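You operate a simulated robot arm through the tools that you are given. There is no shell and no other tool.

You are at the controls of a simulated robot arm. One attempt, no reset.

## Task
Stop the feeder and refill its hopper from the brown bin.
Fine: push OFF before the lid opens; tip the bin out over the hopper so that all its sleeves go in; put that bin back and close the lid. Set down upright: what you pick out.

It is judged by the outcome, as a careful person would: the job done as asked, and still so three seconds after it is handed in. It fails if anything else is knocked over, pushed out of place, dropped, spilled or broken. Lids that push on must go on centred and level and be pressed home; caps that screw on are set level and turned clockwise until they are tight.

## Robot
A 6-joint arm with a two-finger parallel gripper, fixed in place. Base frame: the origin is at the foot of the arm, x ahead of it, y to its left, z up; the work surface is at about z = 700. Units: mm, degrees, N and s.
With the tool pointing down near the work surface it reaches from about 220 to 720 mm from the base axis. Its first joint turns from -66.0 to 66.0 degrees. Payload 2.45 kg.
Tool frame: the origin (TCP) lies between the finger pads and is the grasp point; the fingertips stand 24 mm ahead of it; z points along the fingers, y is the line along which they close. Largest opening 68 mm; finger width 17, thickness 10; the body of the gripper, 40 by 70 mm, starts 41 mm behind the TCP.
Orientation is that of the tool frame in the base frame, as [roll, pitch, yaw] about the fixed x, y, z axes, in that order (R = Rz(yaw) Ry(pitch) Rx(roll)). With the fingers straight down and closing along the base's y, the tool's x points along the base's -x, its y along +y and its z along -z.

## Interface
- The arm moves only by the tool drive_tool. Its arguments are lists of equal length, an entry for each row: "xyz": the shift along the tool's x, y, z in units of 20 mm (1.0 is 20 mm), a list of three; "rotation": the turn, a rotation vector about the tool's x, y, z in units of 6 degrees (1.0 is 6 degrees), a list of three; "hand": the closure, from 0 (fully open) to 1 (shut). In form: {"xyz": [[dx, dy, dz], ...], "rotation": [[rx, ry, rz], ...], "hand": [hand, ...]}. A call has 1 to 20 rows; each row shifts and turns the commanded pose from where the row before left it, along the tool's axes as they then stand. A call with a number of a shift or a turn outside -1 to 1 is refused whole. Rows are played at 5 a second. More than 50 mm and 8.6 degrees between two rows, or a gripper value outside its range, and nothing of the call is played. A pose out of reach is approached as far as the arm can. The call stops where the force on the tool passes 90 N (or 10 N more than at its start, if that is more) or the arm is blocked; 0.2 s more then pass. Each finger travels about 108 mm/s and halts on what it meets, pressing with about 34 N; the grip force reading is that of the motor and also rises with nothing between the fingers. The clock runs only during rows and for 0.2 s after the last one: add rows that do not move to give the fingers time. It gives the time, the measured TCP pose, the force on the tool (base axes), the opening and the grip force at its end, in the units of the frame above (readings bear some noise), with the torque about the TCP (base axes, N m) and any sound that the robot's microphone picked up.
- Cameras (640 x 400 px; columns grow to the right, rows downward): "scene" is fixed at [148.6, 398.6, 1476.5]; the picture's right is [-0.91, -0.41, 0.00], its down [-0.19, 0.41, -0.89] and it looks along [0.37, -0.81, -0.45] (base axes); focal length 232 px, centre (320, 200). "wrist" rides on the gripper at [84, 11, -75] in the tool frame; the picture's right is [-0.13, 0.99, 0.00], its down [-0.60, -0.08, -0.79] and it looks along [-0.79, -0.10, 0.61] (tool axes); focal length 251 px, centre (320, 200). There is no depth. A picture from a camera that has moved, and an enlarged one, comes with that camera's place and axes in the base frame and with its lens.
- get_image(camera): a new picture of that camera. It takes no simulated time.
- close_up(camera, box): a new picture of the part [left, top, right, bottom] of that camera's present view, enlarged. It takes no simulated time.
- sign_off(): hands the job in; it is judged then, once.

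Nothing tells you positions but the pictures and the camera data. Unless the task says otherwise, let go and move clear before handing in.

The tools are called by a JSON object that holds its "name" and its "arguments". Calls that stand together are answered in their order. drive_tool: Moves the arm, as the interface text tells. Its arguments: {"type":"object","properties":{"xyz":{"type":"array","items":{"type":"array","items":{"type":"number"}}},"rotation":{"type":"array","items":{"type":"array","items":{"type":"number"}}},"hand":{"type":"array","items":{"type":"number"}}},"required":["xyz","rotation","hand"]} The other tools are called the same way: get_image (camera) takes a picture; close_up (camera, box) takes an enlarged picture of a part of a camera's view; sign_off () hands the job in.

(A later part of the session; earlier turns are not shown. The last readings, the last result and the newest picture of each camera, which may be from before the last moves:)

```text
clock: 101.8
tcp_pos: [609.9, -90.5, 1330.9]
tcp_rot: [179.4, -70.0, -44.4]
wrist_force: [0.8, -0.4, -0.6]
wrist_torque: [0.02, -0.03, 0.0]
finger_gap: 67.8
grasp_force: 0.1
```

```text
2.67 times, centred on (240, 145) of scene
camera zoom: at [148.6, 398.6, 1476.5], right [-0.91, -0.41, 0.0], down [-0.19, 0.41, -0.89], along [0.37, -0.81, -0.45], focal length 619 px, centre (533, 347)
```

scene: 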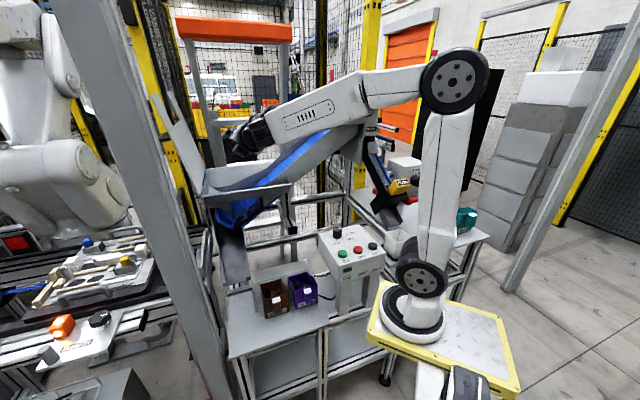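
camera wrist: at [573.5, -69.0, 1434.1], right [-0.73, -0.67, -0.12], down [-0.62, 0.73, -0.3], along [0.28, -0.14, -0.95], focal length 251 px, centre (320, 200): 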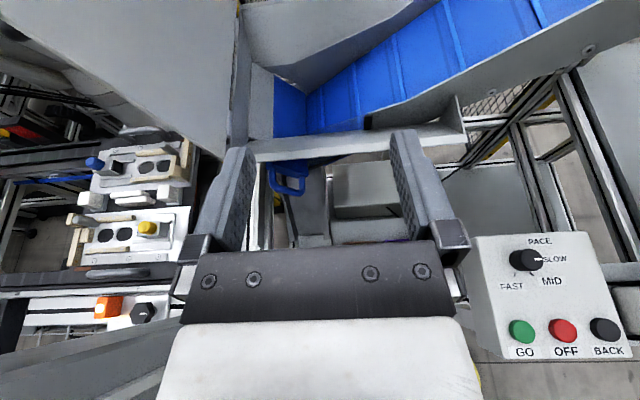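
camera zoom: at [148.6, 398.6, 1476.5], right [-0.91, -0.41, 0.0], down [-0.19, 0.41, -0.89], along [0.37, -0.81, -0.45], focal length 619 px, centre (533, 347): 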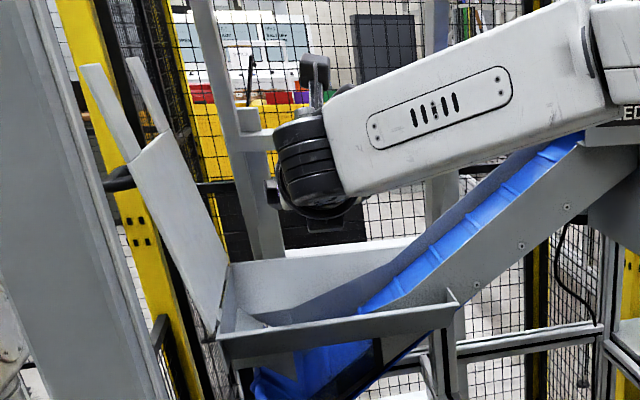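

The lid rests open at about 98–100°, and I can see the open hopper. Next I'll go down in front of the bins to look closely at the brown bin's handle.

{"name": "drive_tool", "arguments": {"xyz": [[-0.912, 0.0875, 0.121], [-0.912, 0.0875, 0.121], [-0.912, 0.0875, 0.121], [-0.912, 0.0875, 0.121], [-0.912, 0.0875, 0.121], [-0.912, 0.0875, 0.121], [-0.912, 0.0875, 0.121], [-0.912, 0.0875, 0.121], [-0.912, 0.0875, 0.121], [-0.912, 0.0875, 0.121], [-0.912, 0.0875, 0.121], [-0.912, 0.0875, 0.121]], "rotation": [[0, 0, 0], [0, 0, 0], [0, 0, 0], [0, 0, 0], [0, 0, 0], [0, 0, 0], [0, 0, 0], [0, 0, 0], [0, 0, 0], [0, 0, 0], [0, 0, 0], [0, 0, 0]], "hand": [0, 0, 0, 0, 0, 0, 0, 0, 0, 0, 0, 0]}}

{"name": "get_image", "arguments": {"camera": "wrist"}}

{"name": "get_image", "arguments": {"camera": "scene"}}

```text
clock: 104.4
tcp_pos: [562.5, -71.1, 1114.3]
tcp_rot: [179.8, -70.0, -44.7]
wrist_force: [0.3, 0.1, 0.1]
wrist_torque: [0.02, -0.01, -0.01]
finger_gap: 68.0
grasp_force: 0.0
```

```text
taken
camera wrist: at [525.2, -49.7, 1219.1], right [-0.73, -0.67, -0.12], down [-0.62, 0.73, -0.3], along [0.29, -0.14, -0.95], focal length 251 px, centre (320, 200)
```

wrist: 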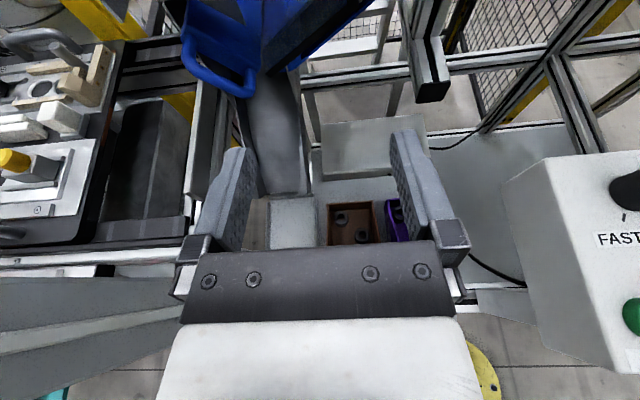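

```text
taken
```

scene: 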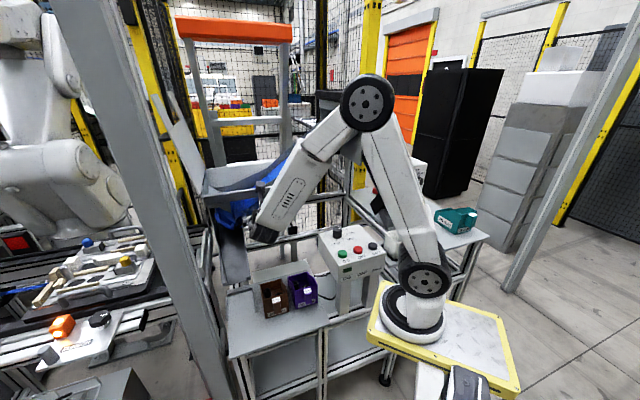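

The brown bin is ahead; its handle is hidden below my gripper. I'll move back and lower to see it.

{"name": "drive_tool", "arguments": {"xyz": [[-0.893, 0.098, -0.26], [-0.893, 0.098, -0.26], [-0.893, 0.098, -0.26], [-0.893, 0.098, -0.26], [-0.893, 0.098, -0.26], [-0.893, 0.098, -0.26], [-0.893, 0.098, -0.26], [-0.893, 0.098, -0.26], [-0.893, 0.098, -0.26], [-0.893, 0.098, -0.26]], "rotation": [[0, 0, 0], [0, 0, 0], [0, 0, 0], [0, 0, 0], [0, 0, 0], [0, 0, 0], [0, 0, 0], [0, 0, 0], [0, 0, 0], [0, 0, 0]], "hand": [0, 0, 0, 0, 0, 0, 0, 0, 0, 0]}}

{"name": "get_image", "arguments": {"camera": "wrist"}}

{"name": "get_image", "arguments": {"camera": "scene"}}

```text
clock: 106.6
tcp_pos: [468.5, -11.1, 964.7]
tcp_rot: [179.8, -70.0, -44.7]
wrist_force: [0.3, 0.2, -0.9]
wrist_torque: [0.0, -0.01, -0.02]
finger_gap: 68.2
grasp_force: 0.0
```

```text
taken
camera wrist: at [431.7, 11.5, 1068.6], right [-0.73, -0.67, -0.12], down [-0.62, 0.73, -0.3], along [0.29, -0.14, -0.95], focal length 251 px, centre (320, 200)
```

wrist: 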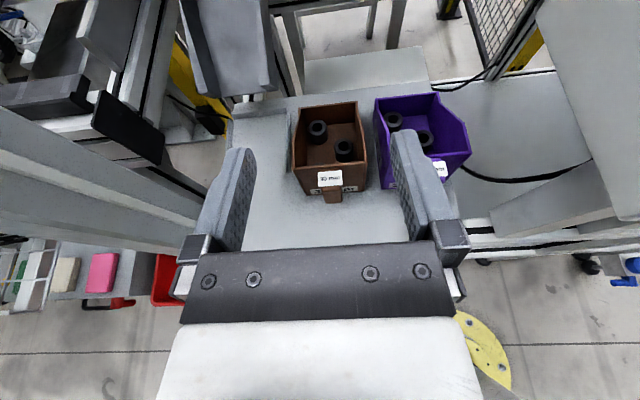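

```text
taken
```

scene: 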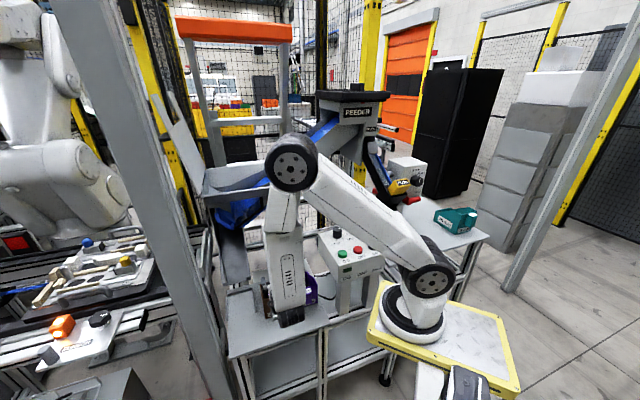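

Now I see both bins with their handles facing me. Zooming on the brown bin to measure it.

{"name": "close_up", "arguments": {"camera": "wrist", "box": [270, 80, 390, 220]}}

{"name": "close_up", "arguments": {"camera": "wrist", "box": [360, 80, 480, 220]}}

```text
2.86 times, centred on (330, 150) of wrist
camera zoom: at [431.7, 11.5, 1068.6], right [-0.73, -0.67, -0.12], down [-0.62, 0.73, -0.3], along [0.29, -0.14, -0.95], focal length 718 px, centre (291, 343)
```

zoom: 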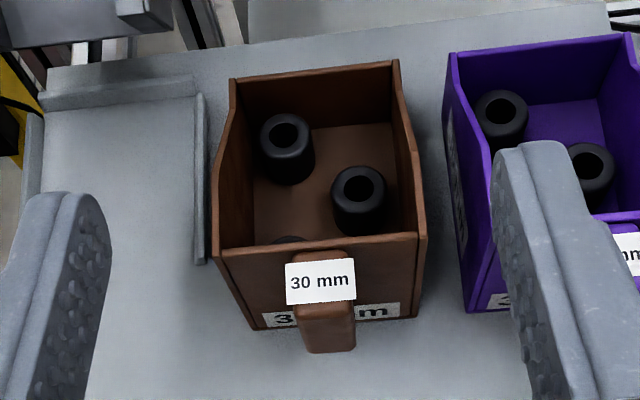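

```text
2.86 times, centred on (420, 150) of wrist
camera zoom: at [431.7, 11.5, 1068.6], right [-0.73, -0.67, -0.12], down [-0.62, 0.73, -0.3], along [0.29, -0.14, -0.95], focal length 718 px, centre (34, 343)
```

zoom: 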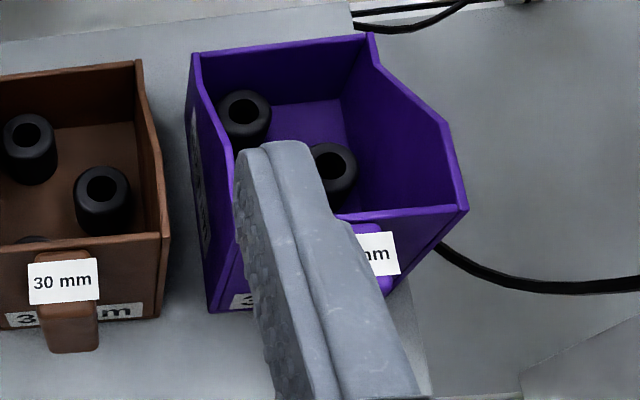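

The brown bin is about 84 mm wide and 118 mm long. Its front is z≈800 and its back lower; the handle block is 25 mm wide, centred at e1≈330, spanning z 741–805 and e2 396–423. I'll go down in front of it at z≈775.

{"name": "drive_tool", "arguments": {"xyz": [[-0.981, -0.033, 0.392], [-0.981, -0.033, 0.392], [-0.981, -0.033, 0.392], [-0.981, -0.033, 0.392], [-0.981, -0.033, 0.392], [-0.981, -0.033, 0.392], [-0.981, -0.033, 0.392], [-0.981, -0.033, 0.392], [-0.981, -0.033, 0.392]], "rotation": [[0, 0, 0], [0, 0, 0], [0, 0, 0], [0, 0, 0], [0, 0, 0], [0, 0, 0], [0, 0, 0], [0, 0, 0], [0, 0, 0]], "hand": [0, 0, 0, 0, 0, 0, 0, 0, 0]}}

{"name": "get_image", "arguments": {"camera": "wrist"}}

{"name": "close_up", "arguments": {"camera": "scene", "box": [230, 240, 350, 330]}}

```text
clock: 108.6
tcp_pos: [478.2, -9.1, 775.3]
tcp_rot: [179.8, -69.9, -44.8]
wrist_force: [-0.1, -0.9, -0.1]
wrist_torque: [0.02, 0.0, -0.02]
finger_gap: 68.2
grasp_force: 0.1
```

```text
taken
camera wrist: at [440.2, 12.8, 878.4], right [-0.73, -0.67, -0.12], down [-0.62, 0.73, -0.3], along [0.29, -0.14, -0.95], focal length 251 px, centre (320, 200)
```

wrist: 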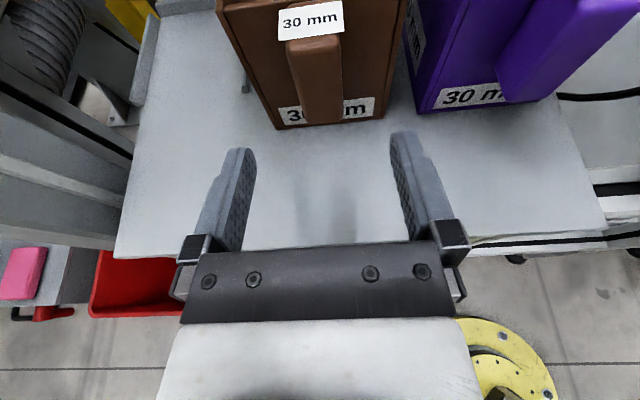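

```text
4.44 times, centred on (290, 285) of scene
camera zoom: at [148.5, 398.6, 1476.5], right [-0.91, -0.41, 0.0], down [-0.19, 0.41, -0.89], along [0.37, -0.81, -0.45], focal length 1031 px, centre (453, -178)
```

zoom: 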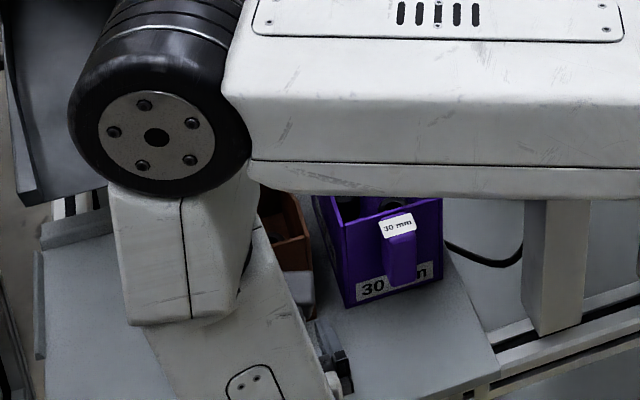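

The handle lines up with the fingers. I'll advance 52 mm level so the fingers sit on both sides of the handle.

{"name": "drive_tool", "arguments": {"xyz": [[0.2225, 0.02, 0.61], [0.2225, 0.02, 0.61], [0.2225, 0.02, 0.61], [0.2, 0.02, 0.56]], "rotation": [[0, 0, 0], [0, 0, 0], [0, 0, 0], [0, 0, 0]], "hand": [0, 0, 0, 0]}}

{"name": "get_image", "arguments": {"camera": "wrist"}}

{"name": "get_image", "arguments": {"camera": "scene"}}

```text
clock: 109.6
tcp_pos: [513.6, -45.6, 774.6]
tcp_rot: [179.8, -70.0, -44.7]
wrist_force: [-0.2, 0.9, 0.2]
wrist_torque: [-0.01, 0.0, 0.04]
finger_gap: 68.0
grasp_force: 0.0
```

```text
taken
camera wrist: at [476.2, -24.0, 878.9], right [-0.73, -0.67, -0.12], down [-0.62, 0.73, -0.3], along [0.29, -0.14, -0.95], focal length 251 px, centre (320, 200)
```

wrist: 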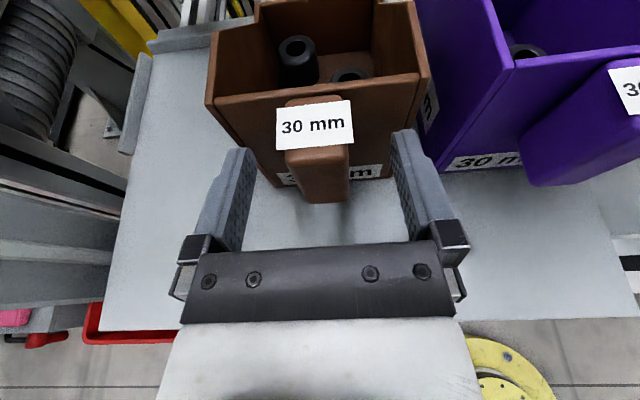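

```text
taken
```

scene: 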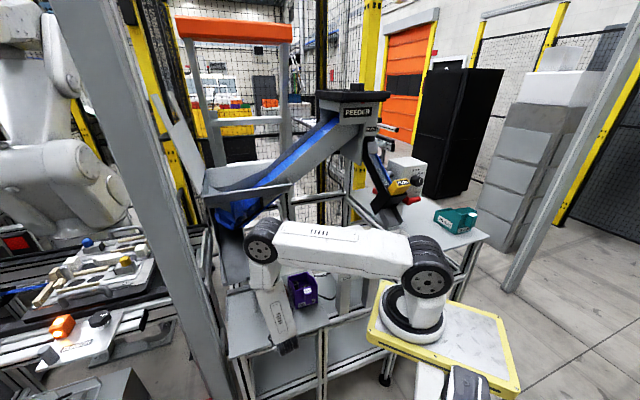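

The fingers flank the handle, centred and with about 22 mm overlap. Closing the grip.

{"name": "drive_tool", "arguments": {"xyz": [[0, 0, 0], [0, 0, 0], [0, 0, 0], [0, 0, 0], [0, 0, 0]], "rotation": [[0, 0, 0], [0, 0, 0], [0, 0, 0], [0, 0, 0], [0, 0, 0]], "hand": [0.4, 0.7, 1, 1, 1]}}

{"name": "get_image", "arguments": {"camera": "wrist"}}

```text
clock: 110.8
tcp_pos: [514.2, -45.1, 775.1]
tcp_rot: [179.6, -70.0, -44.7]
wrist_force: [-0.4, -0.6, 1.8]
wrist_torque: [-0.03, -0.07, -0.1]
finger_gap: 23.6
grasp_force: 34.1
```

```text
taken
camera wrist: at [476.2, -23.8, 879.0], right [-0.73, -0.67, -0.12], down [-0.62, 0.73, -0.3], along [0.29, -0.14, -0.95], focal length 251 px, centre (320, 200)
```

wrist: 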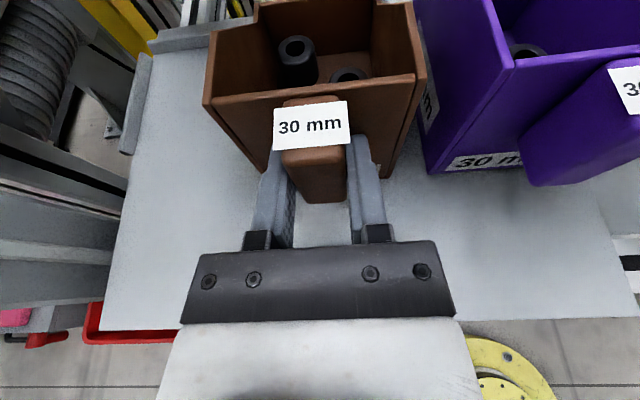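

Gripped at 23.6 mm. I note this pose (514,-45,775) for returning the bin, and lift gently to test the hold.

{"name": "drive_tool", "arguments": {"xyz": [[0.235, 0, -0.086], [0.235, 0, -0.086], [0.47, 0, -0.171], [0, 0, 0]], "rotation": [[0, 0, 0], [0, 0, 0], [0, 0, 0], [0, 0, 0]], "hand": [1, 1, 1, 1]}}

{"name": "get_image", "arguments": {"camera": "wrist"}}

{"name": "close_up", "arguments": {"camera": "scene", "box": [230, 240, 350, 330]}}

```text
clock: 111.8
tcp_pos: [513.7, -45.7, 795.4]
tcp_rot: [179.6, -69.9, -44.6]
wrist_force: [0.1, -0.3, -1.8]
wrist_torque: [0.07, 0.12, 0.01]
finger_gap: 23.3
grasp_force: 34.2
```

```text
taken
camera wrist: at [475.7, -24.4, 898.9], right [-0.73, -0.67, -0.12], down [-0.62, 0.73, -0.3], along [0.28, -0.14, -0.95], focal length 251 px, centre (320, 200)
```

wrist: 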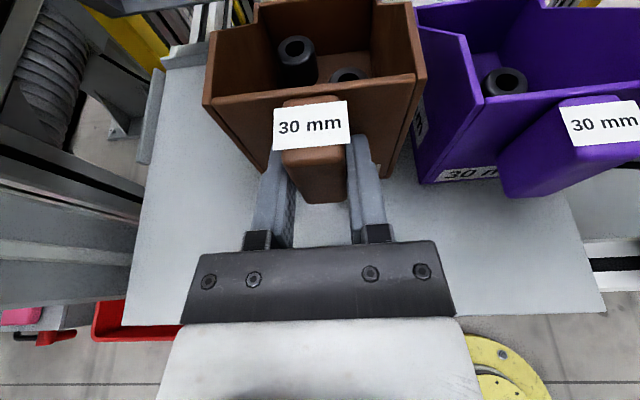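

```text
4.44 times, centred on (290, 285) of scene
camera zoom: at [148.6, 398.6, 1476.5], right [-0.91, -0.41, 0.0], down [-0.19, 0.41, -0.89], along [0.37, -0.81, -0.45], focal length 1031 px, centre (453, -178)
```

zoom: 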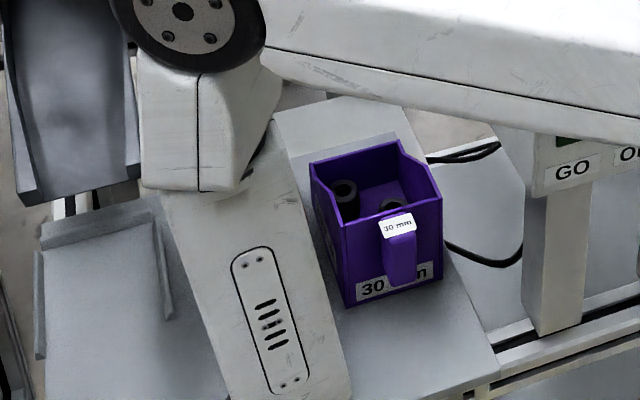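

The bin hangs level and firm with the sleeves inside. I'll raise it straight up in front of the hopper to z≈1265.

{"name": "drive_tool", "arguments": {"xyz": [[0.942, 0, -0.276], [0.942, 0, -0.276], [0.942, 0, -0.276], [0.942, 0, -0.276], [0.942, 0, -0.276], [0.942, 0, -0.276], [0.942, 0, -0.276], [0.942, 0, -0.276], [0.942, 0, -0.276], [0.942, 0, -0.276], [0.942, 0, -0.276], [0.942, 0, -0.276]], "rotation": [[0, 0, 0], [0, 0, 0], [0, 0, 0], [0, 0, 0], [0, 0, 0], [0, 0, 0], [0, 0, 0], [0, 0, 0], [0, 0, 0], [0, 0, 0], [0, 0, 0], [0, 0, 0]], "hand": [1, 1, 1, 1, 1, 1, 1, 1, 1, 1, 1, 1]}}

{"name": "drive_tool", "arguments": {"xyz": [[0.942, 0, -0.276], [0.942, 0, -0.276], [0.942, 0, -0.276], [0.942, 0, -0.276], [0.942, 0, -0.276], [0.942, 0, -0.276], [0.942, 0, -0.276], [0.942, 0, -0.276], [0.942, 0, -0.276], [0.942, 0, -0.276], [0.942, 0, -0.276], [0.942, 0, -0.276]], "rotation": [[0, 0, 0], [0, 0, 0], [0, 0, 0], [0, 0, 0], [0, 0, 0], [0, 0, 0], [0, 0, 0], [0, 0, 0], [0, 0, 0], [0, 0, 0], [0, 0, 0], [0, 0, 0]], "hand": [1, 1, 1, 1, 1, 1, 1, 1, 1, 1, 1, 1]}}

{"name": "get_image", "arguments": {"camera": "wrist"}}

{"name": "get_image", "arguments": {"camera": "scene"}}

```text
clock: 114.4
tcp_pos: [523.3, -57.1, 1030.6]
tcp_rot: [179.7, -69.8, -44.7]
wrist_force: [-0.3, 0.1, -1.5]
wrist_torque: [0.14, 0.12, 0.01]
finger_gap: 23.8
grasp_force: 34.0
```

```text
clock: 117.0
tcp_pos: [534.3, -66.3, 1264.2]
tcp_rot: [179.6, -69.9, -44.7]
wrist_force: [-0.3, -1.1, -2.3]
wrist_torque: [0.1, 0.09, -0.01]
finger_gap: 23.6
grasp_force: 34.0
```

```text
taken
camera wrist: at [497.3, -46.1, 1368.5], right [-0.73, -0.67, -0.12], down [-0.62, 0.73, -0.3], along [0.29, -0.14, -0.95], focal length 251 px, centre (320, 200)
```

wrist: 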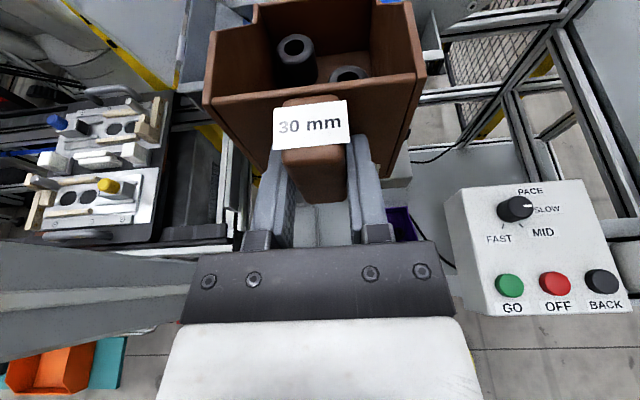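

```text
taken
```

scene: 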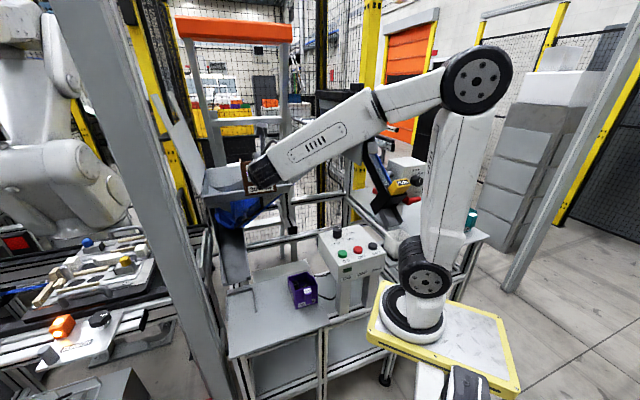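

The bin is above rim height. I'll shift sideways toward the hopper's middle and then forward over the opening.

{"name": "drive_tool", "arguments": {"xyz": [[0, -0.84, 0], [0, -0.84, 0], [0, -0.84, 0], [0, -0.84, 0], [0, -0.84, 0]], "rotation": [[0, 0, 0], [0, 0, 0], [0, 0, 0], [0, 0, 0], [0, 0, 0]], "hand": [1, 1, 1, 1, 1]}}

{"name": "drive_tool", "arguments": {"xyz": [[0.249, 0, 0.949], [0.249, 0, 0.949], [0.249, 0, 0.949], [0.249, 0, 0.949], [0.249, 0, 0.949], [0.249, 0, 0.949], [0.249, 0, 0.949], [0.249, 0, 0.949], [0.249, 0, 0.949]], "rotation": [[0, 0, 0], [0, 0, 0], [0, 0, 0], [0, 0, 0], [0, 0, 0], [0, 0, 0], [0, 0, 0], [0, 0, 0], [0, 0, 0]], "hand": [1, 1, 1, 1, 1, 1, 1, 1, 1]}}

{"name": "get_image", "arguments": {"camera": "wrist"}}

{"name": "close_up", "arguments": {"camera": "scene", "box": [140, 70, 340, 220]}}

```text
clock: 118.2
tcp_pos: [594.2, -6.0, 1264.1]
tcp_rot: [179.6, -70.0, -44.6]
wrist_force: [0.2, 0.0, -3.3]
wrist_torque: [0.11, 0.13, -0.02]
finger_gap: 23.5
grasp_force: 33.8
```

```text
clock: 120.2
tcp_pos: [718.9, -131.9, 1247.1]
tcp_rot: [179.7, -70.1, -44.5]
wrist_force: [0.4, -0.7, -2.8]
wrist_torque: [0.09, 0.1, -0.01]
finger_gap: 23.7
grasp_force: 34.0
```

```text
taken
camera wrist: at [681.9, -110.4, 1351.6], right [-0.73, -0.67, -0.12], down [-0.62, 0.73, -0.3], along [0.28, -0.14, -0.95], focal length 251 px, centre (320, 200)
```

wrist: 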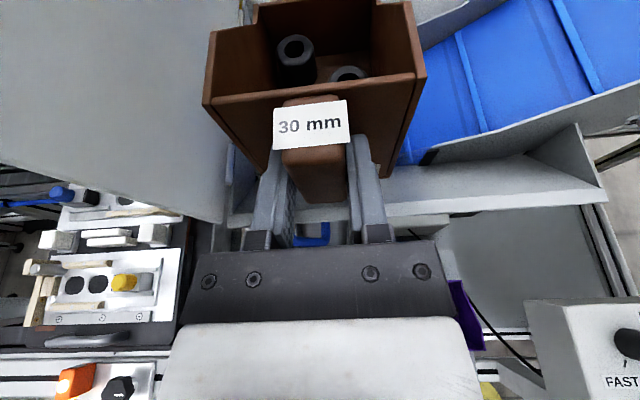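

```text
2.67 times, centred on (240, 145) of scene
camera zoom: at [148.6, 398.6, 1476.5], right [-0.91, -0.41, 0.0], down [-0.19, 0.41, -0.89], along [0.37, -0.81, -0.45], focal length 619 px, centre (533, 347)
```

zoom: 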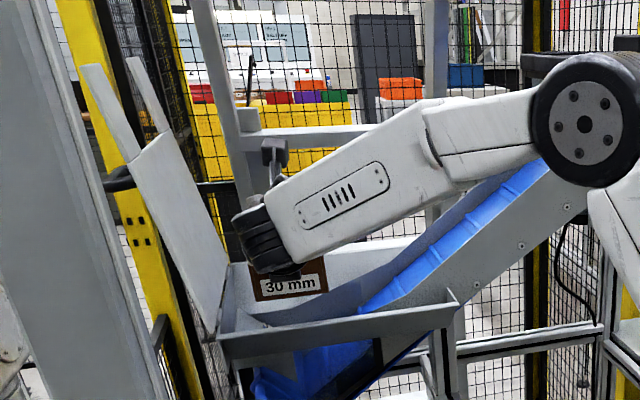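

The bin is over the opening. I'll move 25 mm further in and begin rolling it toward the conveyor side.

{"name": "drive_tool", "arguments": {"xyz": [[0.215, 0, 0.59], [0.215, 0, 0.59], [0, 0, 0], [0, 0, 0], [0, 0, 0], [0, 0, 0], [0, 0, 0], [0, 0, 0], [0, 0, 0]], "rotation": [[0, 0, 0], [0, 0, 0], [0.342, 0, 0.94], [0.342, 0, 0.94], [0.342, 0, 0.94], [0.342, 0, 0.94], [0.342, 0, 0.94], [0.342, 0, 0.94], [0.342, 0, 0.94]], "hand": [1, 1, 1, 1, 1, 1, 1, 1, 1]}}

{"name": "get_image", "arguments": {"camera": "wrist"}}

{"name": "close_up", "arguments": {"camera": "scene", "box": [140, 70, 340, 220]}}

```text
clock: 122.2
tcp_pos: [736.8, -149.2, 1248.0]
tcp_rot: [-111.0, -44.3, -106.4]
wrist_force: [1.4, 0.3, -1.6]
wrist_torque: [0.06, 0.17, -0.03]
finger_gap: 23.3
grasp_force: 33.6
```

```text
taken
camera wrist: at [651.6, -176.3, 1317.3], right [-0.5, -0.43, -0.75], down [-0.49, 0.85, -0.17], along [0.72, 0.29, -0.64], focal length 251 px, centre (320, 200)
```

wrist: 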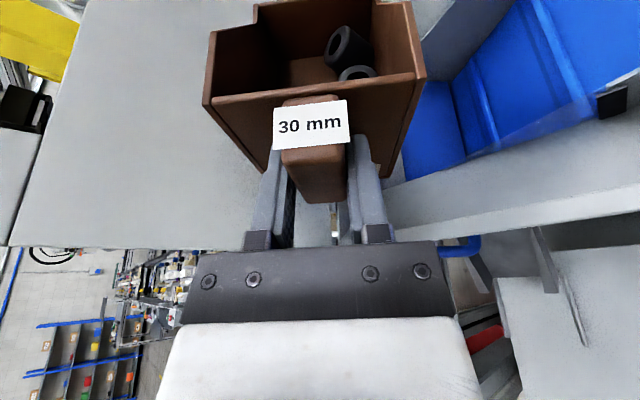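

```text
2.67 times, centred on (240, 145) of scene
camera zoom: at [148.6, 398.6, 1476.5], right [-0.91, -0.41, 0.0], down [-0.19, 0.41, -0.89], along [0.37, -0.81, -0.45], focal length 619 px, centre (533, 347)
```

zoom: 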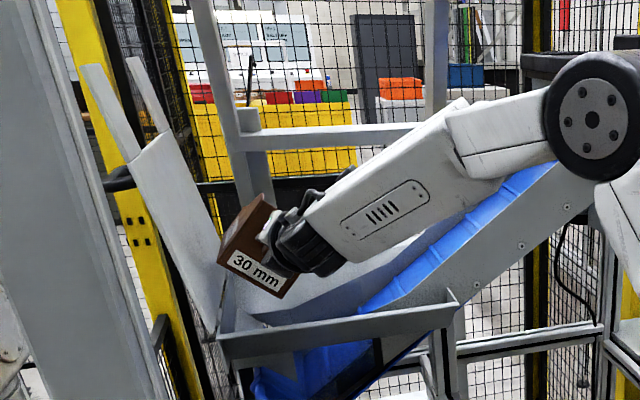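

The sleeves slide toward the lower wall as planned. Continuing the roll to about 96°.

{"name": "drive_tool", "arguments": {"xyz": [[0, 0, 0], [0, 0, 0], [0, 0, 0], [0, 0, 0], [0, 0, 0], [0, 0, 0], [0, 0, 0], [0, 0, 0], [0, 0, 0]], "rotation": [[0.342, 0, 0.94], [0.342, 0, 0.94], [0.342, 0, 0.94], [0.342, 0, 0.94], [0.342, 0, 0.94], [0.342, 0, 0.94], [0.342, 0, 0.94], [0.342, 0, 0.94], [0.342, 0, 0.94]], "hand": [1, 1, 1, 1, 1, 1, 1, 1, 1]}}

{"name": "get_image", "arguments": {"camera": "wrist"}}

{"name": "close_up", "arguments": {"camera": "scene", "box": [140, 70, 340, 220]}}

```text
clock: 124.2
tcp_pos: [735.8, -148.7, 1247.8]
tcp_rot: [-88.1, 5.7, -114.9]
wrist_force: [-0.5, 0.5, -2.3]
wrist_torque: [0.04, 0.13, 0.0]
finger_gap: 23.8
grasp_force: 33.6
```

```text
taken
camera wrist: at [634.0, -193.4, 1225.1], right [0.13, 0.19, -0.97], down [-0.47, 0.88, 0.11], along [0.87, 0.44, 0.2], focal length 251 px, centre (320, 200)
```

wrist: 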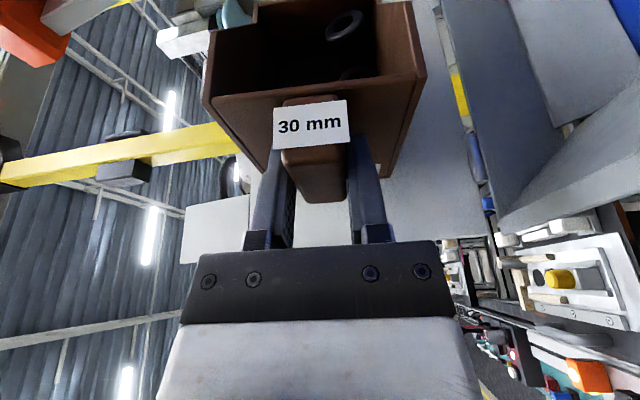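

```text
2.67 times, centred on (240, 145) of scene
camera zoom: at [148.6, 398.6, 1476.5], right [-0.91, -0.41, 0.0], down [-0.19, 0.41, -0.89], along [0.37, -0.81, -0.45], focal length 619 px, centre (533, 347)
```

zoom: 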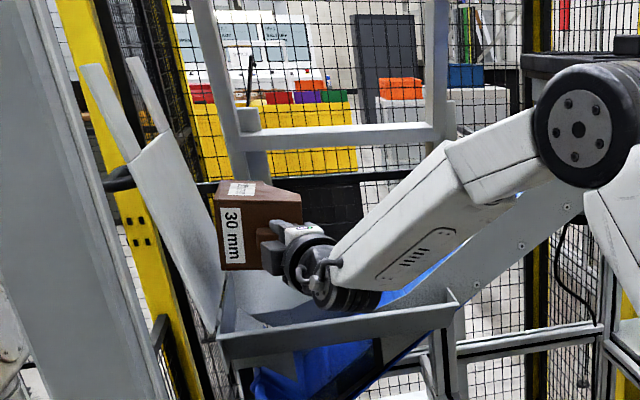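

At 96° the sleeves are still inside against the side wall. Continuing to about 132°.

{"name": "drive_tool", "arguments": {"xyz": [[0, 0, 0], [0, 0, 0], [0, 0, 0], [0, 0, 0], [0, 0, 0], [0, 0, 0], [0, 0, 0]], "rotation": [[0.342, 0, 0.94], [0.342, 0, 0.94], [0.342, 0, 0.94], [0.342, 0, 0.94], [0.342, 0, 0.94], [0.342, 0, 0.94], [0, 0, 0]], "hand": [1, 1, 1, 1, 1, 1, 1]}}

{"name": "get_image", "arguments": {"camera": "wrist"}}

{"name": "close_up", "arguments": {"camera": "scene", "box": [140, 70, 340, 220]}}

```text
clock: 125.8
tcp_pos: [735.9, -150.1, 1246.9]
tcp_rot: [-73.0, 39.1, -109.0]
wrist_force: [0.9, 0.3, -2.0]
wrist_torque: [0.06, 0.11, 0.01]
finger_gap: 23.8
grasp_force: 33.9
```

```text
taken
camera wrist: at [657.0, -170.1, 1168.3], right [0.5, 0.57, -0.66], down [-0.55, 0.79, 0.26], along [0.66, 0.23, 0.71], focal length 251 px, centre (320, 200)
```

wrist: 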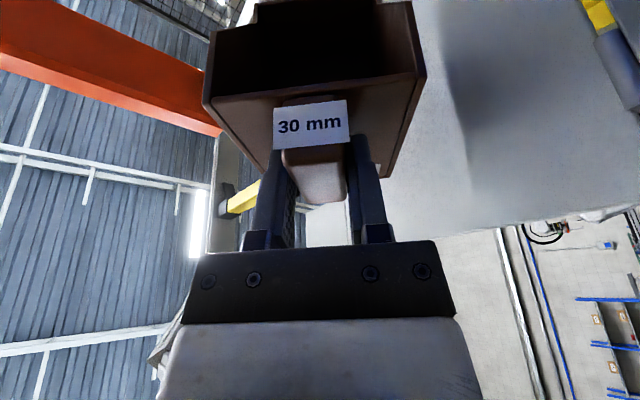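

```text
2.67 times, centred on (240, 145) of scene
camera zoom: at [148.6, 398.6, 1476.5], right [-0.91, -0.41, 0.0], down [-0.19, 0.41, -0.89], along [0.37, -0.81, -0.45], focal length 619 px, centre (533, 347)
```

zoom: 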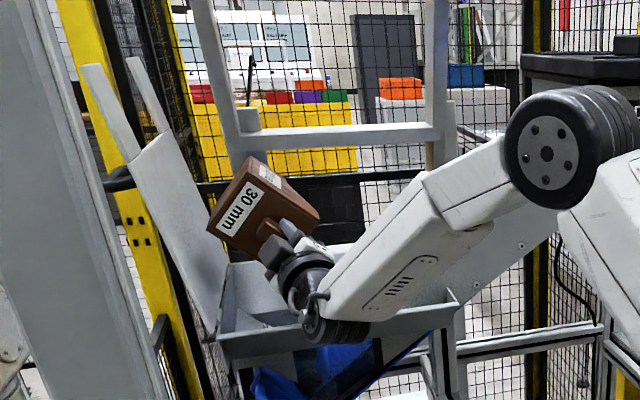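

I'll zoom to see whether the sleeves have left the bin.

{"name": "close_up", "arguments": {"camera": "wrist", "box": [195, 0, 435, 150]}}

{"name": "close_up", "arguments": {"camera": "scene", "box": [200, 150, 290, 230]}}

```text
2.67 times, centred on (315, 75) of wrist
camera zoom: at [657.0, -170.1, 1168.3], right [0.5, 0.57, -0.66], down [-0.55, 0.79, 0.26], along [0.66, 0.23, 0.71], focal length 670 px, centre (333, 533)
```

zoom: 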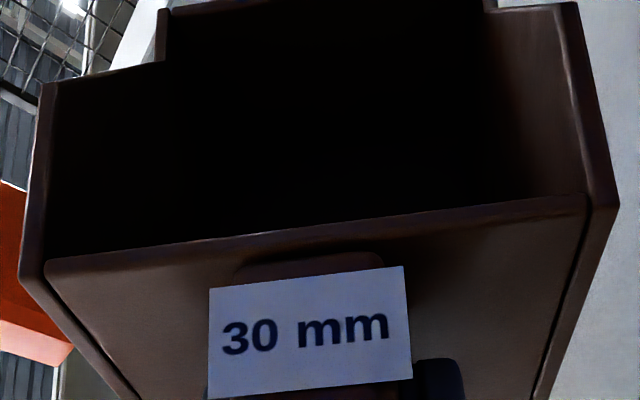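

```text
5.00 times, centred on (245, 190) of scene
camera zoom: at [148.6, 398.6, 1476.5], right [-0.91, -0.41, 0.0], down [-0.19, 0.41, -0.89], along [0.37, -0.81, -0.45], focal length 1160 px, centre (695, 250)
```

zoom: 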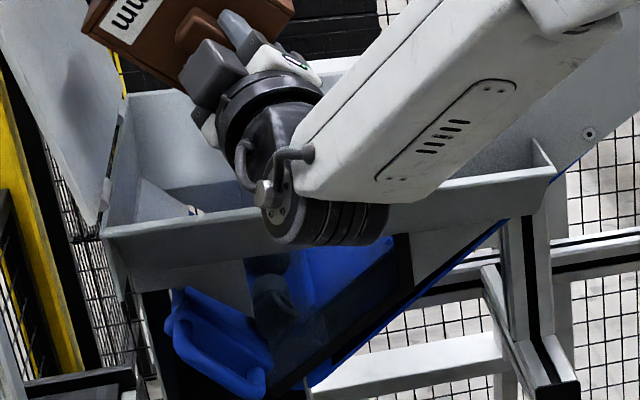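

Two sleeves are already visible through the hopper's front window. I'll roll a little further to make sure the bin is empty, then turn it back upright and look in.

{"name": "drive_tool", "arguments": {"xyz": [[0, 0, 0], [0, 0, 0], [0, 0, 0], [0, 0, 0], [0, 0, 0], [0, 0, 0], [0, 0, 0]], "rotation": [[0.342, 0, 0.94], [0.342, 0, 0.94], [0, 0, 0], [-0.342, 0, -0.94], [0.342, 0, 0.94], [0, 0, 0], [0, 0, 0]], "hand": [1, 1, 1, 1, 1, 1, 1]}}

{"name": "close_up", "arguments": {"camera": "scene", "box": [200, 150, 290, 230]}}

{"name": "drive_tool", "arguments": {"xyz": [[0, 0, 0], [0, 0, 0], [0, 0, 0], [0, 0, 0], [0, 0, 0], [0, 0, 0], [0, 0, 0], [0, 0, 0], [0, 0, 0], [0, 0, 0], [0, 0, 0], [0, 0, 0]], "rotation": [[-0.342, 0, -0.94], [-0.342, 0, -0.94], [-0.342, 0, -0.94], [-0.342, 0, -0.94], [-0.342, 0, -0.94], [-0.342, 0, -0.94], [-0.342, 0, -0.94], [-0.342, 0, -0.94], [-0.342, 0, -0.94], [-0.342, 0, -0.94], [-0.342, 0, -0.94], [-0.342, 0, -0.94]], "hand": [1, 1, 1, 1, 1, 1, 1, 1, 1, 1, 1, 1]}}

{"name": "get_image", "arguments": {"camera": "wrist"}}

```text
clock: 127.4
tcp_pos: [736.4, -150.1, 1248.1]
tcp_rot: [-64.9, 49.6, -103.3]
wrist_force: [0.1, -0.6, -1.4]
wrist_torque: [0.07, 0.1, 0.01]
finger_gap: 23.7
grasp_force: 34.4
```

```text
5.00 times, centred on (245, 190) of scene
camera zoom: at [148.6, 398.6, 1476.5], right [-0.91, -0.41, 0.0], down [-0.19, 0.41, -0.89], along [0.37, -0.81, -0.45], focal length 1160 px, centre (695, 250)
```

zoom: 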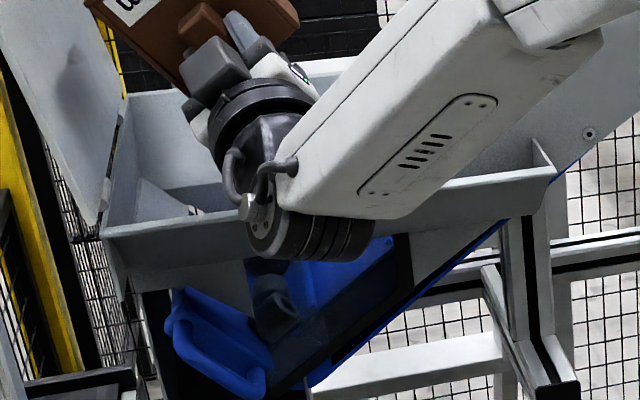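

```text
clock: 130.0
tcp_pos: [736.2, -149.3, 1248.3]
tcp_rot: [-96.5, -17.0, -114.0]
wrist_force: [0.0, -0.8, -1.4]
wrist_torque: [0.05, 0.14, 0.04]
finger_gap: 23.5
grasp_force: 33.6
```

```text
taken
camera wrist: at [634.2, -193.2, 1269.5], right [-0.17, -0.11, -0.98], down [-0.46, 0.89, -0.02], along [0.87, 0.45, -0.2], focal length 251 px, centre (320, 200)
```

wrist: 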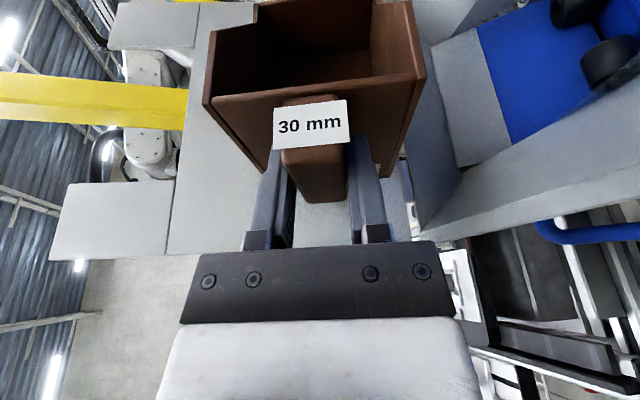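

The bin looks empty and sleeves lie on the belt in the hopper. I'll roll the bin back upright.

{"name": "drive_tool", "arguments": {"xyz": [[0, 0, 0], [0, 0, 0], [0, 0, 0], [0, 0, 0], [0, 0, 0], [0, 0, 0], [0, 0, 0], [0, 0, 0], [0, 0, 0], [0, 0, 0], [0, 0, 0], [0, 0, 0]], "rotation": [[-0.342, 0, -0.94], [-0.342, 0, -0.94], [-0.342, 0, -0.94], [-0.342, 0, -0.94], [-0.342, 0, -0.94], [-0.342, 0, -0.94], [-0.342, 0, -0.94], [-0.342, 0, -0.94], [-0.342, 0, -0.94], [-0.342, 0, -0.94], [-0.342, 0, -0.94], [-0.342, 0, -0.94]], "hand": [1, 1, 1, 1, 1, 1, 1, 1, 1, 1, 1, 1]}}

{"name": "close_up", "arguments": {"camera": "wrist", "box": [195, 0, 435, 150]}}

{"name": "get_image", "arguments": {"camera": "wrist"}}

```text
clock: 132.6
tcp_pos: [736.4, -149.8, 1247.2]
tcp_rot: [179.4, -69.9, -44.4]
wrist_force: [0.4, 0.2, -1.9]
wrist_torque: [0.07, 0.06, 0.02]
finger_gap: 23.5
grasp_force: 34.1
```

```text
2.67 times, centred on (315, 75) of wrist
camera zoom: at [699.4, -128.3, 1352.0], right [-0.73, -0.67, -0.12], down [-0.62, 0.73, -0.3], along [0.28, -0.14, -0.95], focal length 670 px, centre (333, 533)
```

zoom: 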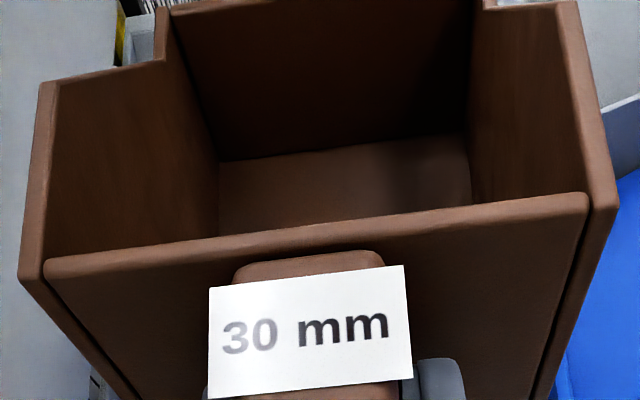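

```text
taken
camera wrist: at [699.4, -128.3, 1352.0], right [-0.73, -0.67, -0.12], down [-0.62, 0.73, -0.3], along [0.28, -0.14, -0.95], focal length 251 px, centre (320, 200)
```

wrist: 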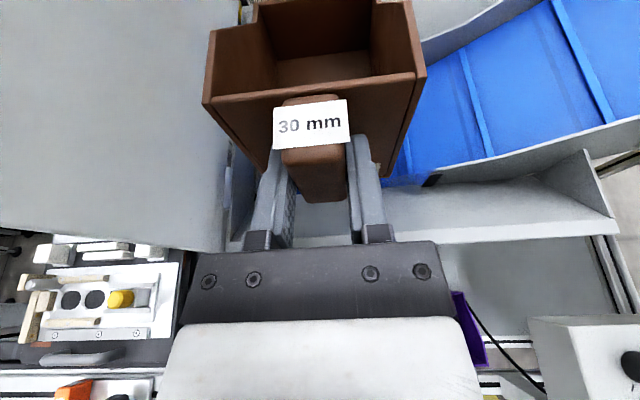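

The bin floor is empty as far as I can see. I'll back out in front of the hopper and check that all three sleeves lie in the hopper.

{"name": "drive_tool", "arguments": {"xyz": [[-0.215, 0, -0.59], [-0.215, 0, -0.59], [-0.249, 0, -0.949], [-0.249, 0, -0.949], [-0.249, 0, -0.949], [-0.249, 0, -0.949], [-0.249, 0, -0.949], [-0.249, 0, -0.949], [-0.249, 0, -0.949], [-0.249, 0, -0.949], [-0.249, 0, -0.949]], "rotation": [[0, 0, 0], [0, 0, 0], [0, 0, 0], [0, 0, 0], [0, 0, 0], [0, 0, 0], [0, 0, 0], [0, 0, 0], [0, 0, 0], [0, 0, 0], [0, 0, 0]], "hand": [1, 1, 1, 1, 1, 1, 1, 1, 1, 1, 1]}}

{"name": "get_image", "arguments": {"camera": "wrist"}}

{"name": "close_up", "arguments": {"camera": "scene", "box": [190, 140, 310, 240]}}

```text
clock: 135.0
tcp_pos: [594.5, -5.7, 1264.1]
tcp_rot: [179.7, -70.0, -44.7]
wrist_force: [0.1, 0.2, -1.1]
wrist_torque: [0.12, 0.07, 0.01]
finger_gap: 23.3
grasp_force: 34.3
```

```text
taken
camera wrist: at [556.5, 14.9, 1368.0], right [-0.73, -0.67, -0.12], down [-0.62, 0.73, -0.3], along [0.29, -0.14, -0.95], focal length 251 px, centre (320, 200)
```

wrist: 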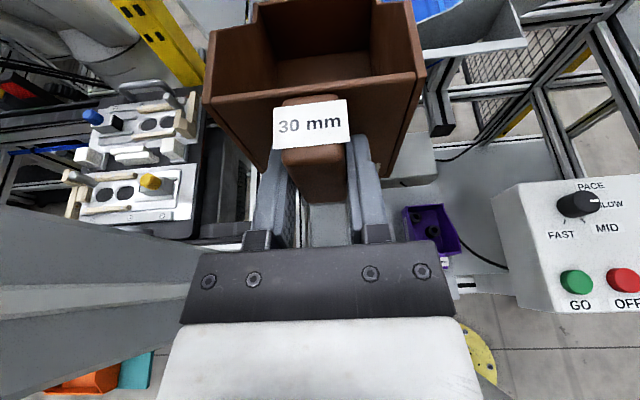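

```text
4.00 times, centred on (250, 190) of scene
camera zoom: at [148.6, 398.6, 1476.5], right [-0.91, -0.41, 0.0], down [-0.19, 0.41, -0.89], along [0.37, -0.81, -0.45], focal length 928 px, centre (600, 240)
```

zoom: 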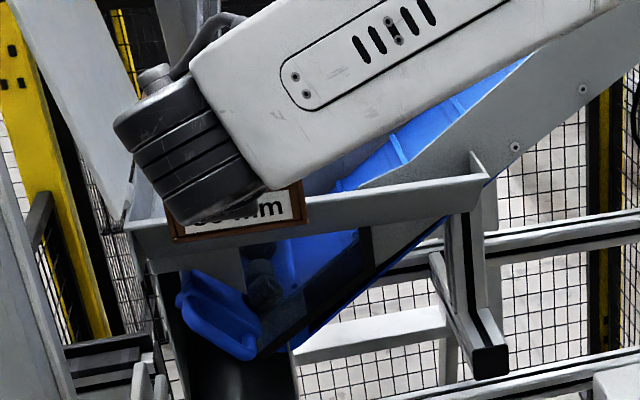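

Sleeves are visible through the hopper window, and I'll count them once the bin is back. Now I return sideways and go down the way I came.

{"name": "drive_tool", "arguments": {"xyz": [[0, 0.84, 0], [0, 0.84, 0], [0, 0.84, 0], [0, 0.84, 0], [0, 0.84, 0], [-0.942, 0, 0.276], [-0.942, 0, 0.276], [-0.942, 0, 0.276], [-0.942, 0, 0.276], [-0.942, 0, 0.276], [-0.942, 0, 0.276], [-0.942, 0, 0.276], [-0.942, 0, 0.276], [-0.942, 0, 0.276], [-0.942, 0, 0.276], [-0.942, 0, 0.276], [-0.942, 0, 0.276]], "rotation": [[0, 0, 0], [0, 0, 0], [0, 0, 0], [0, 0, 0], [0, 0, 0], [0, 0, 0], [0, 0, 0], [0, 0, 0], [0, 0, 0], [0, 0, 0], [0, 0, 0], [0, 0, 0], [0, 0, 0], [0, 0, 0], [0, 0, 0], [0, 0, 0], [0, 0, 0]], "hand": [1, 1, 1, 1, 1, 1, 1, 1, 1, 1, 1, 1, 1, 1, 1, 1, 1]}}

{"name": "drive_tool", "arguments": {"xyz": [[-0.942, 0, 0.276], [-0.942, 0, 0.276], [-0.942, 0, 0.276], [-0.942, 0, 0.276], [-0.942, 0, 0.276], [-0.942, 0, 0.276], [-0.942, 0, 0.276], [-0.942, 0, 0.276], [-0.942, 0, 0.276]], "rotation": [[0, 0, 0], [0, 0, 0], [0, 0, 0], [0, 0, 0], [0, 0, 0], [0, 0, 0], [0, 0, 0], [0, 0, 0], [0, 0, 0]], "hand": [1, 1, 1, 1, 1, 1, 1, 1, 1]}}

{"name": "get_image", "arguments": {"camera": "wrist"}}

{"name": "get_image", "arguments": {"camera": "scene"}}

```text
clock: 138.6
tcp_pos: [524.0, -54.6, 1030.6]
tcp_rot: [179.8, -70.0, -44.9]
wrist_force: [0.0, 0.0, -2.2]
wrist_torque: [0.07, 0.08, 0.02]
finger_gap: 23.6
grasp_force: 33.9
```

```text
clock: 140.6
tcp_pos: [513.9, -47.8, 853.0]
tcp_rot: [179.8, -69.9, -44.8]
wrist_force: [-0.4, 0.1, -1.9]
wrist_torque: [0.03, 0.07, 0.01]
finger_gap: 23.5
grasp_force: 34.0
```

```text
taken
camera wrist: at [476.6, -26.2, 957.0], right [-0.73, -0.67, -0.12], down [-0.62, 0.73, -0.3], along [0.29, -0.14, -0.95], focal length 251 px, centre (320, 200)
```

wrist: 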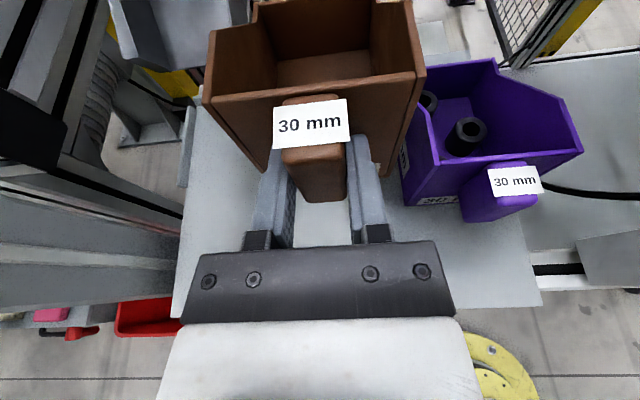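

```text
taken
```

scene: 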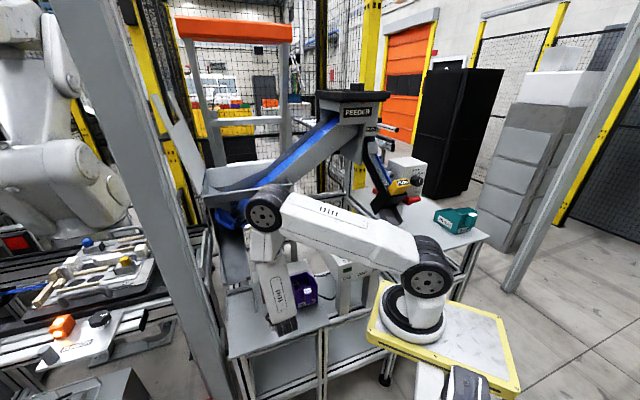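

The bin is above its spot. I'll correct 2 mm and lower it, the last bit in small steps.

{"name": "drive_tool", "arguments": {"xyz": [[-0.83, -0.025, 0.28], [-0.83, -0.025, 0.28], [-0.83, -0.025, 0.28], [-0.83, -0.025, 0.28], [-0.094, 0, 0.034], [-0.094, 0, 0.034], [-0.094, 0, 0.034]], "rotation": [[0, 0, 0], [0, 0, 0], [0, 0, 0], [0, 0, 0], [0, 0, 0], [0, 0, 0], [0, 0, 0]], "hand": [1, 1, 1, 1, 1, 1, 1]}}

{"name": "get_image", "arguments": {"camera": "wrist"}}

```text
clock: 142.2
tcp_pos: [515.0, -45.7, 777.0]
tcp_rot: [179.6, -69.8, -44.7]
wrist_force: [0.1, -0.1, -0.9]
wrist_torque: [0.07, 0.07, 0.01]
finger_gap: 23.6
grasp_force: 34.6
```

```text
taken
camera wrist: at [478.0, -24.9, 881.4], right [-0.73, -0.67, -0.12], down [-0.62, 0.73, -0.3], along [0.29, -0.14, -0.95], focal length 251 px, centre (320, 200)
```

wrist: 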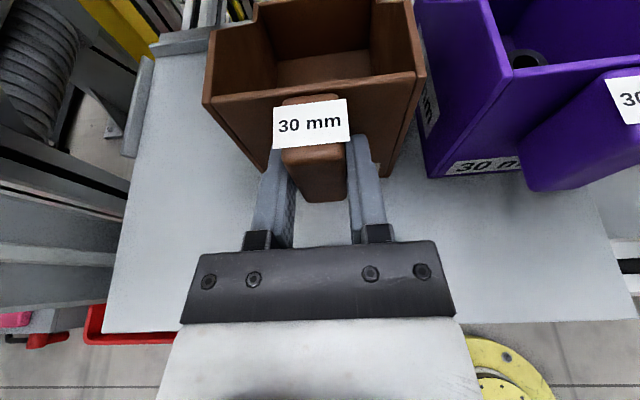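

Almost down. I'll lower in 1 mm steps until it touches.

{"name": "drive_tool", "arguments": {"xyz": [[-0.047, 0, 0.017], [-0.047, 0, 0.017], [0, 0, 0]], "rotation": [[0, 0, 0], [0, 0, 0], [0, 0, 0]], "hand": [1, 1, 1]}}

{"name": "drive_tool", "arguments": {"xyz": [[-0.03, 0, 0.011], [0, 0, 0]], "rotation": [[0, 0, 0], [0, 0, 0]], "hand": [1, 1]}}

```text
clock: 143.0
tcp_pos: [516.5, -46.9, 775.8]
tcp_rot: [179.7, -70.0, -44.7]
wrist_force: [0.0, -0.8, -1.7]
wrist_torque: [0.04, 0.05, 0.02]
finger_gap: 23.7
grasp_force: 33.7
```

```text
clock: 143.6
tcp_pos: [515.8, -45.1, 773.8]
tcp_rot: [179.7, -70.0, -44.8]
wrist_force: [-0.3, 0.3, 0.4]
wrist_torque: [-0.01, -0.11, -0.01]
finger_gap: 23.7
grasp_force: 33.9
```

The bin has touched down (weight gone from the hand). Opening the fingers gently.

{"name": "drive_tool", "arguments": {"xyz": [[0, 0, 0], [0, 0, 0], [0, 0, 0], [0, 0, 0], [0, 0, 0]], "rotation": [[0, 0, 0], [0, 0, 0], [0, 0, 0], [0, 0, 0], [0, 0, 0]], "hand": [0.6, 0.5, 0.3, 0, 0]}}

{"name": "get_image", "arguments": {"camera": "wrist"}}

```text
clock: 144.8
tcp_pos: [515.9, -45.6, 773.9]
tcp_rot: [179.7, -69.9, -44.8]
wrist_force: [-0.4, -0.6, -0.1]
wrist_torque: [0.05, -0.01, -0.02]
finger_gap: 67.7
grasp_force: 0.0
```

```text
taken
camera wrist: at [478.5, -24.4, 878.9], right [-0.73, -0.67, -0.12], down [-0.62, 0.73, -0.3], along [0.29, -0.14, -0.95], focal length 251 px, centre (320, 200)
```

wrist: 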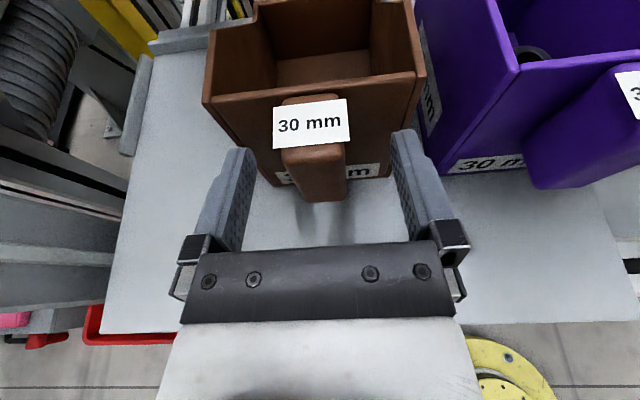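

The bin stands upright on its spot. I'll back away level, rise, and look into it from above.

{"name": "drive_tool", "arguments": {"xyz": [[-0.22, 0, -0.605], [-0.22, 0, -0.605], [-0.22, 0, -0.605], [-0.22, 0, -0.605], [0.95, 0, -0.345], [0.95, 0, -0.345], [0.95, 0, -0.345], [0.95, 0, -0.345], [0.95, 0, -0.345], [0.95, 0, -0.345], [0.95, 0, -0.345], [0.95, 0, -0.345], [0.95, 0, -0.345], [0.95, 0, -0.345], [0.95, 0, -0.345], [0.95, 0, -0.345]], "rotation": [[0, 0, 0], [0, 0, 0], [0, 0, 0], [0, 0, 0], [0, 0, 0], [0, 0, 0], [0, 0, 0], [0, 0, 0], [0, 0, 0], [0, 0, 0], [0, 0, 0], [0, 0, 0], [0, 0, 0], [0, 0, 0], [0, 0, 0], [0, 0, 0]], "hand": [0, 0, 0, 0, 0, 0, 0, 0, 0, 0, 0, 0, 0, 0, 0, 0]}}

{"name": "get_image", "arguments": {"camera": "wrist"}}

```text
clock: 148.2
tcp_pos: [479.5, -11.3, 1017.3]
tcp_rot: [179.7, -70.0, -44.8]
wrist_force: [-0.3, -0.4, 1.3]
wrist_torque: [-0.02, -0.02, 0.01]
finger_gap: 68.0
grasp_force: 0.1
```

```text
taken
camera wrist: at [442.2, 10.5, 1121.1], right [-0.73, -0.67, -0.12], down [-0.62, 0.73, -0.3], along [0.29, -0.14, -0.95], focal length 251 px, centre (320, 200)
```

wrist: 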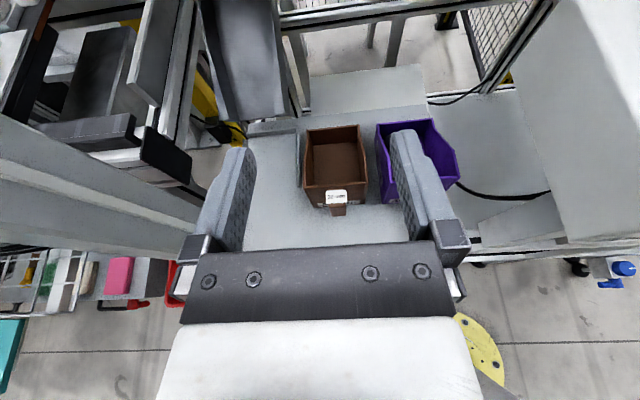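

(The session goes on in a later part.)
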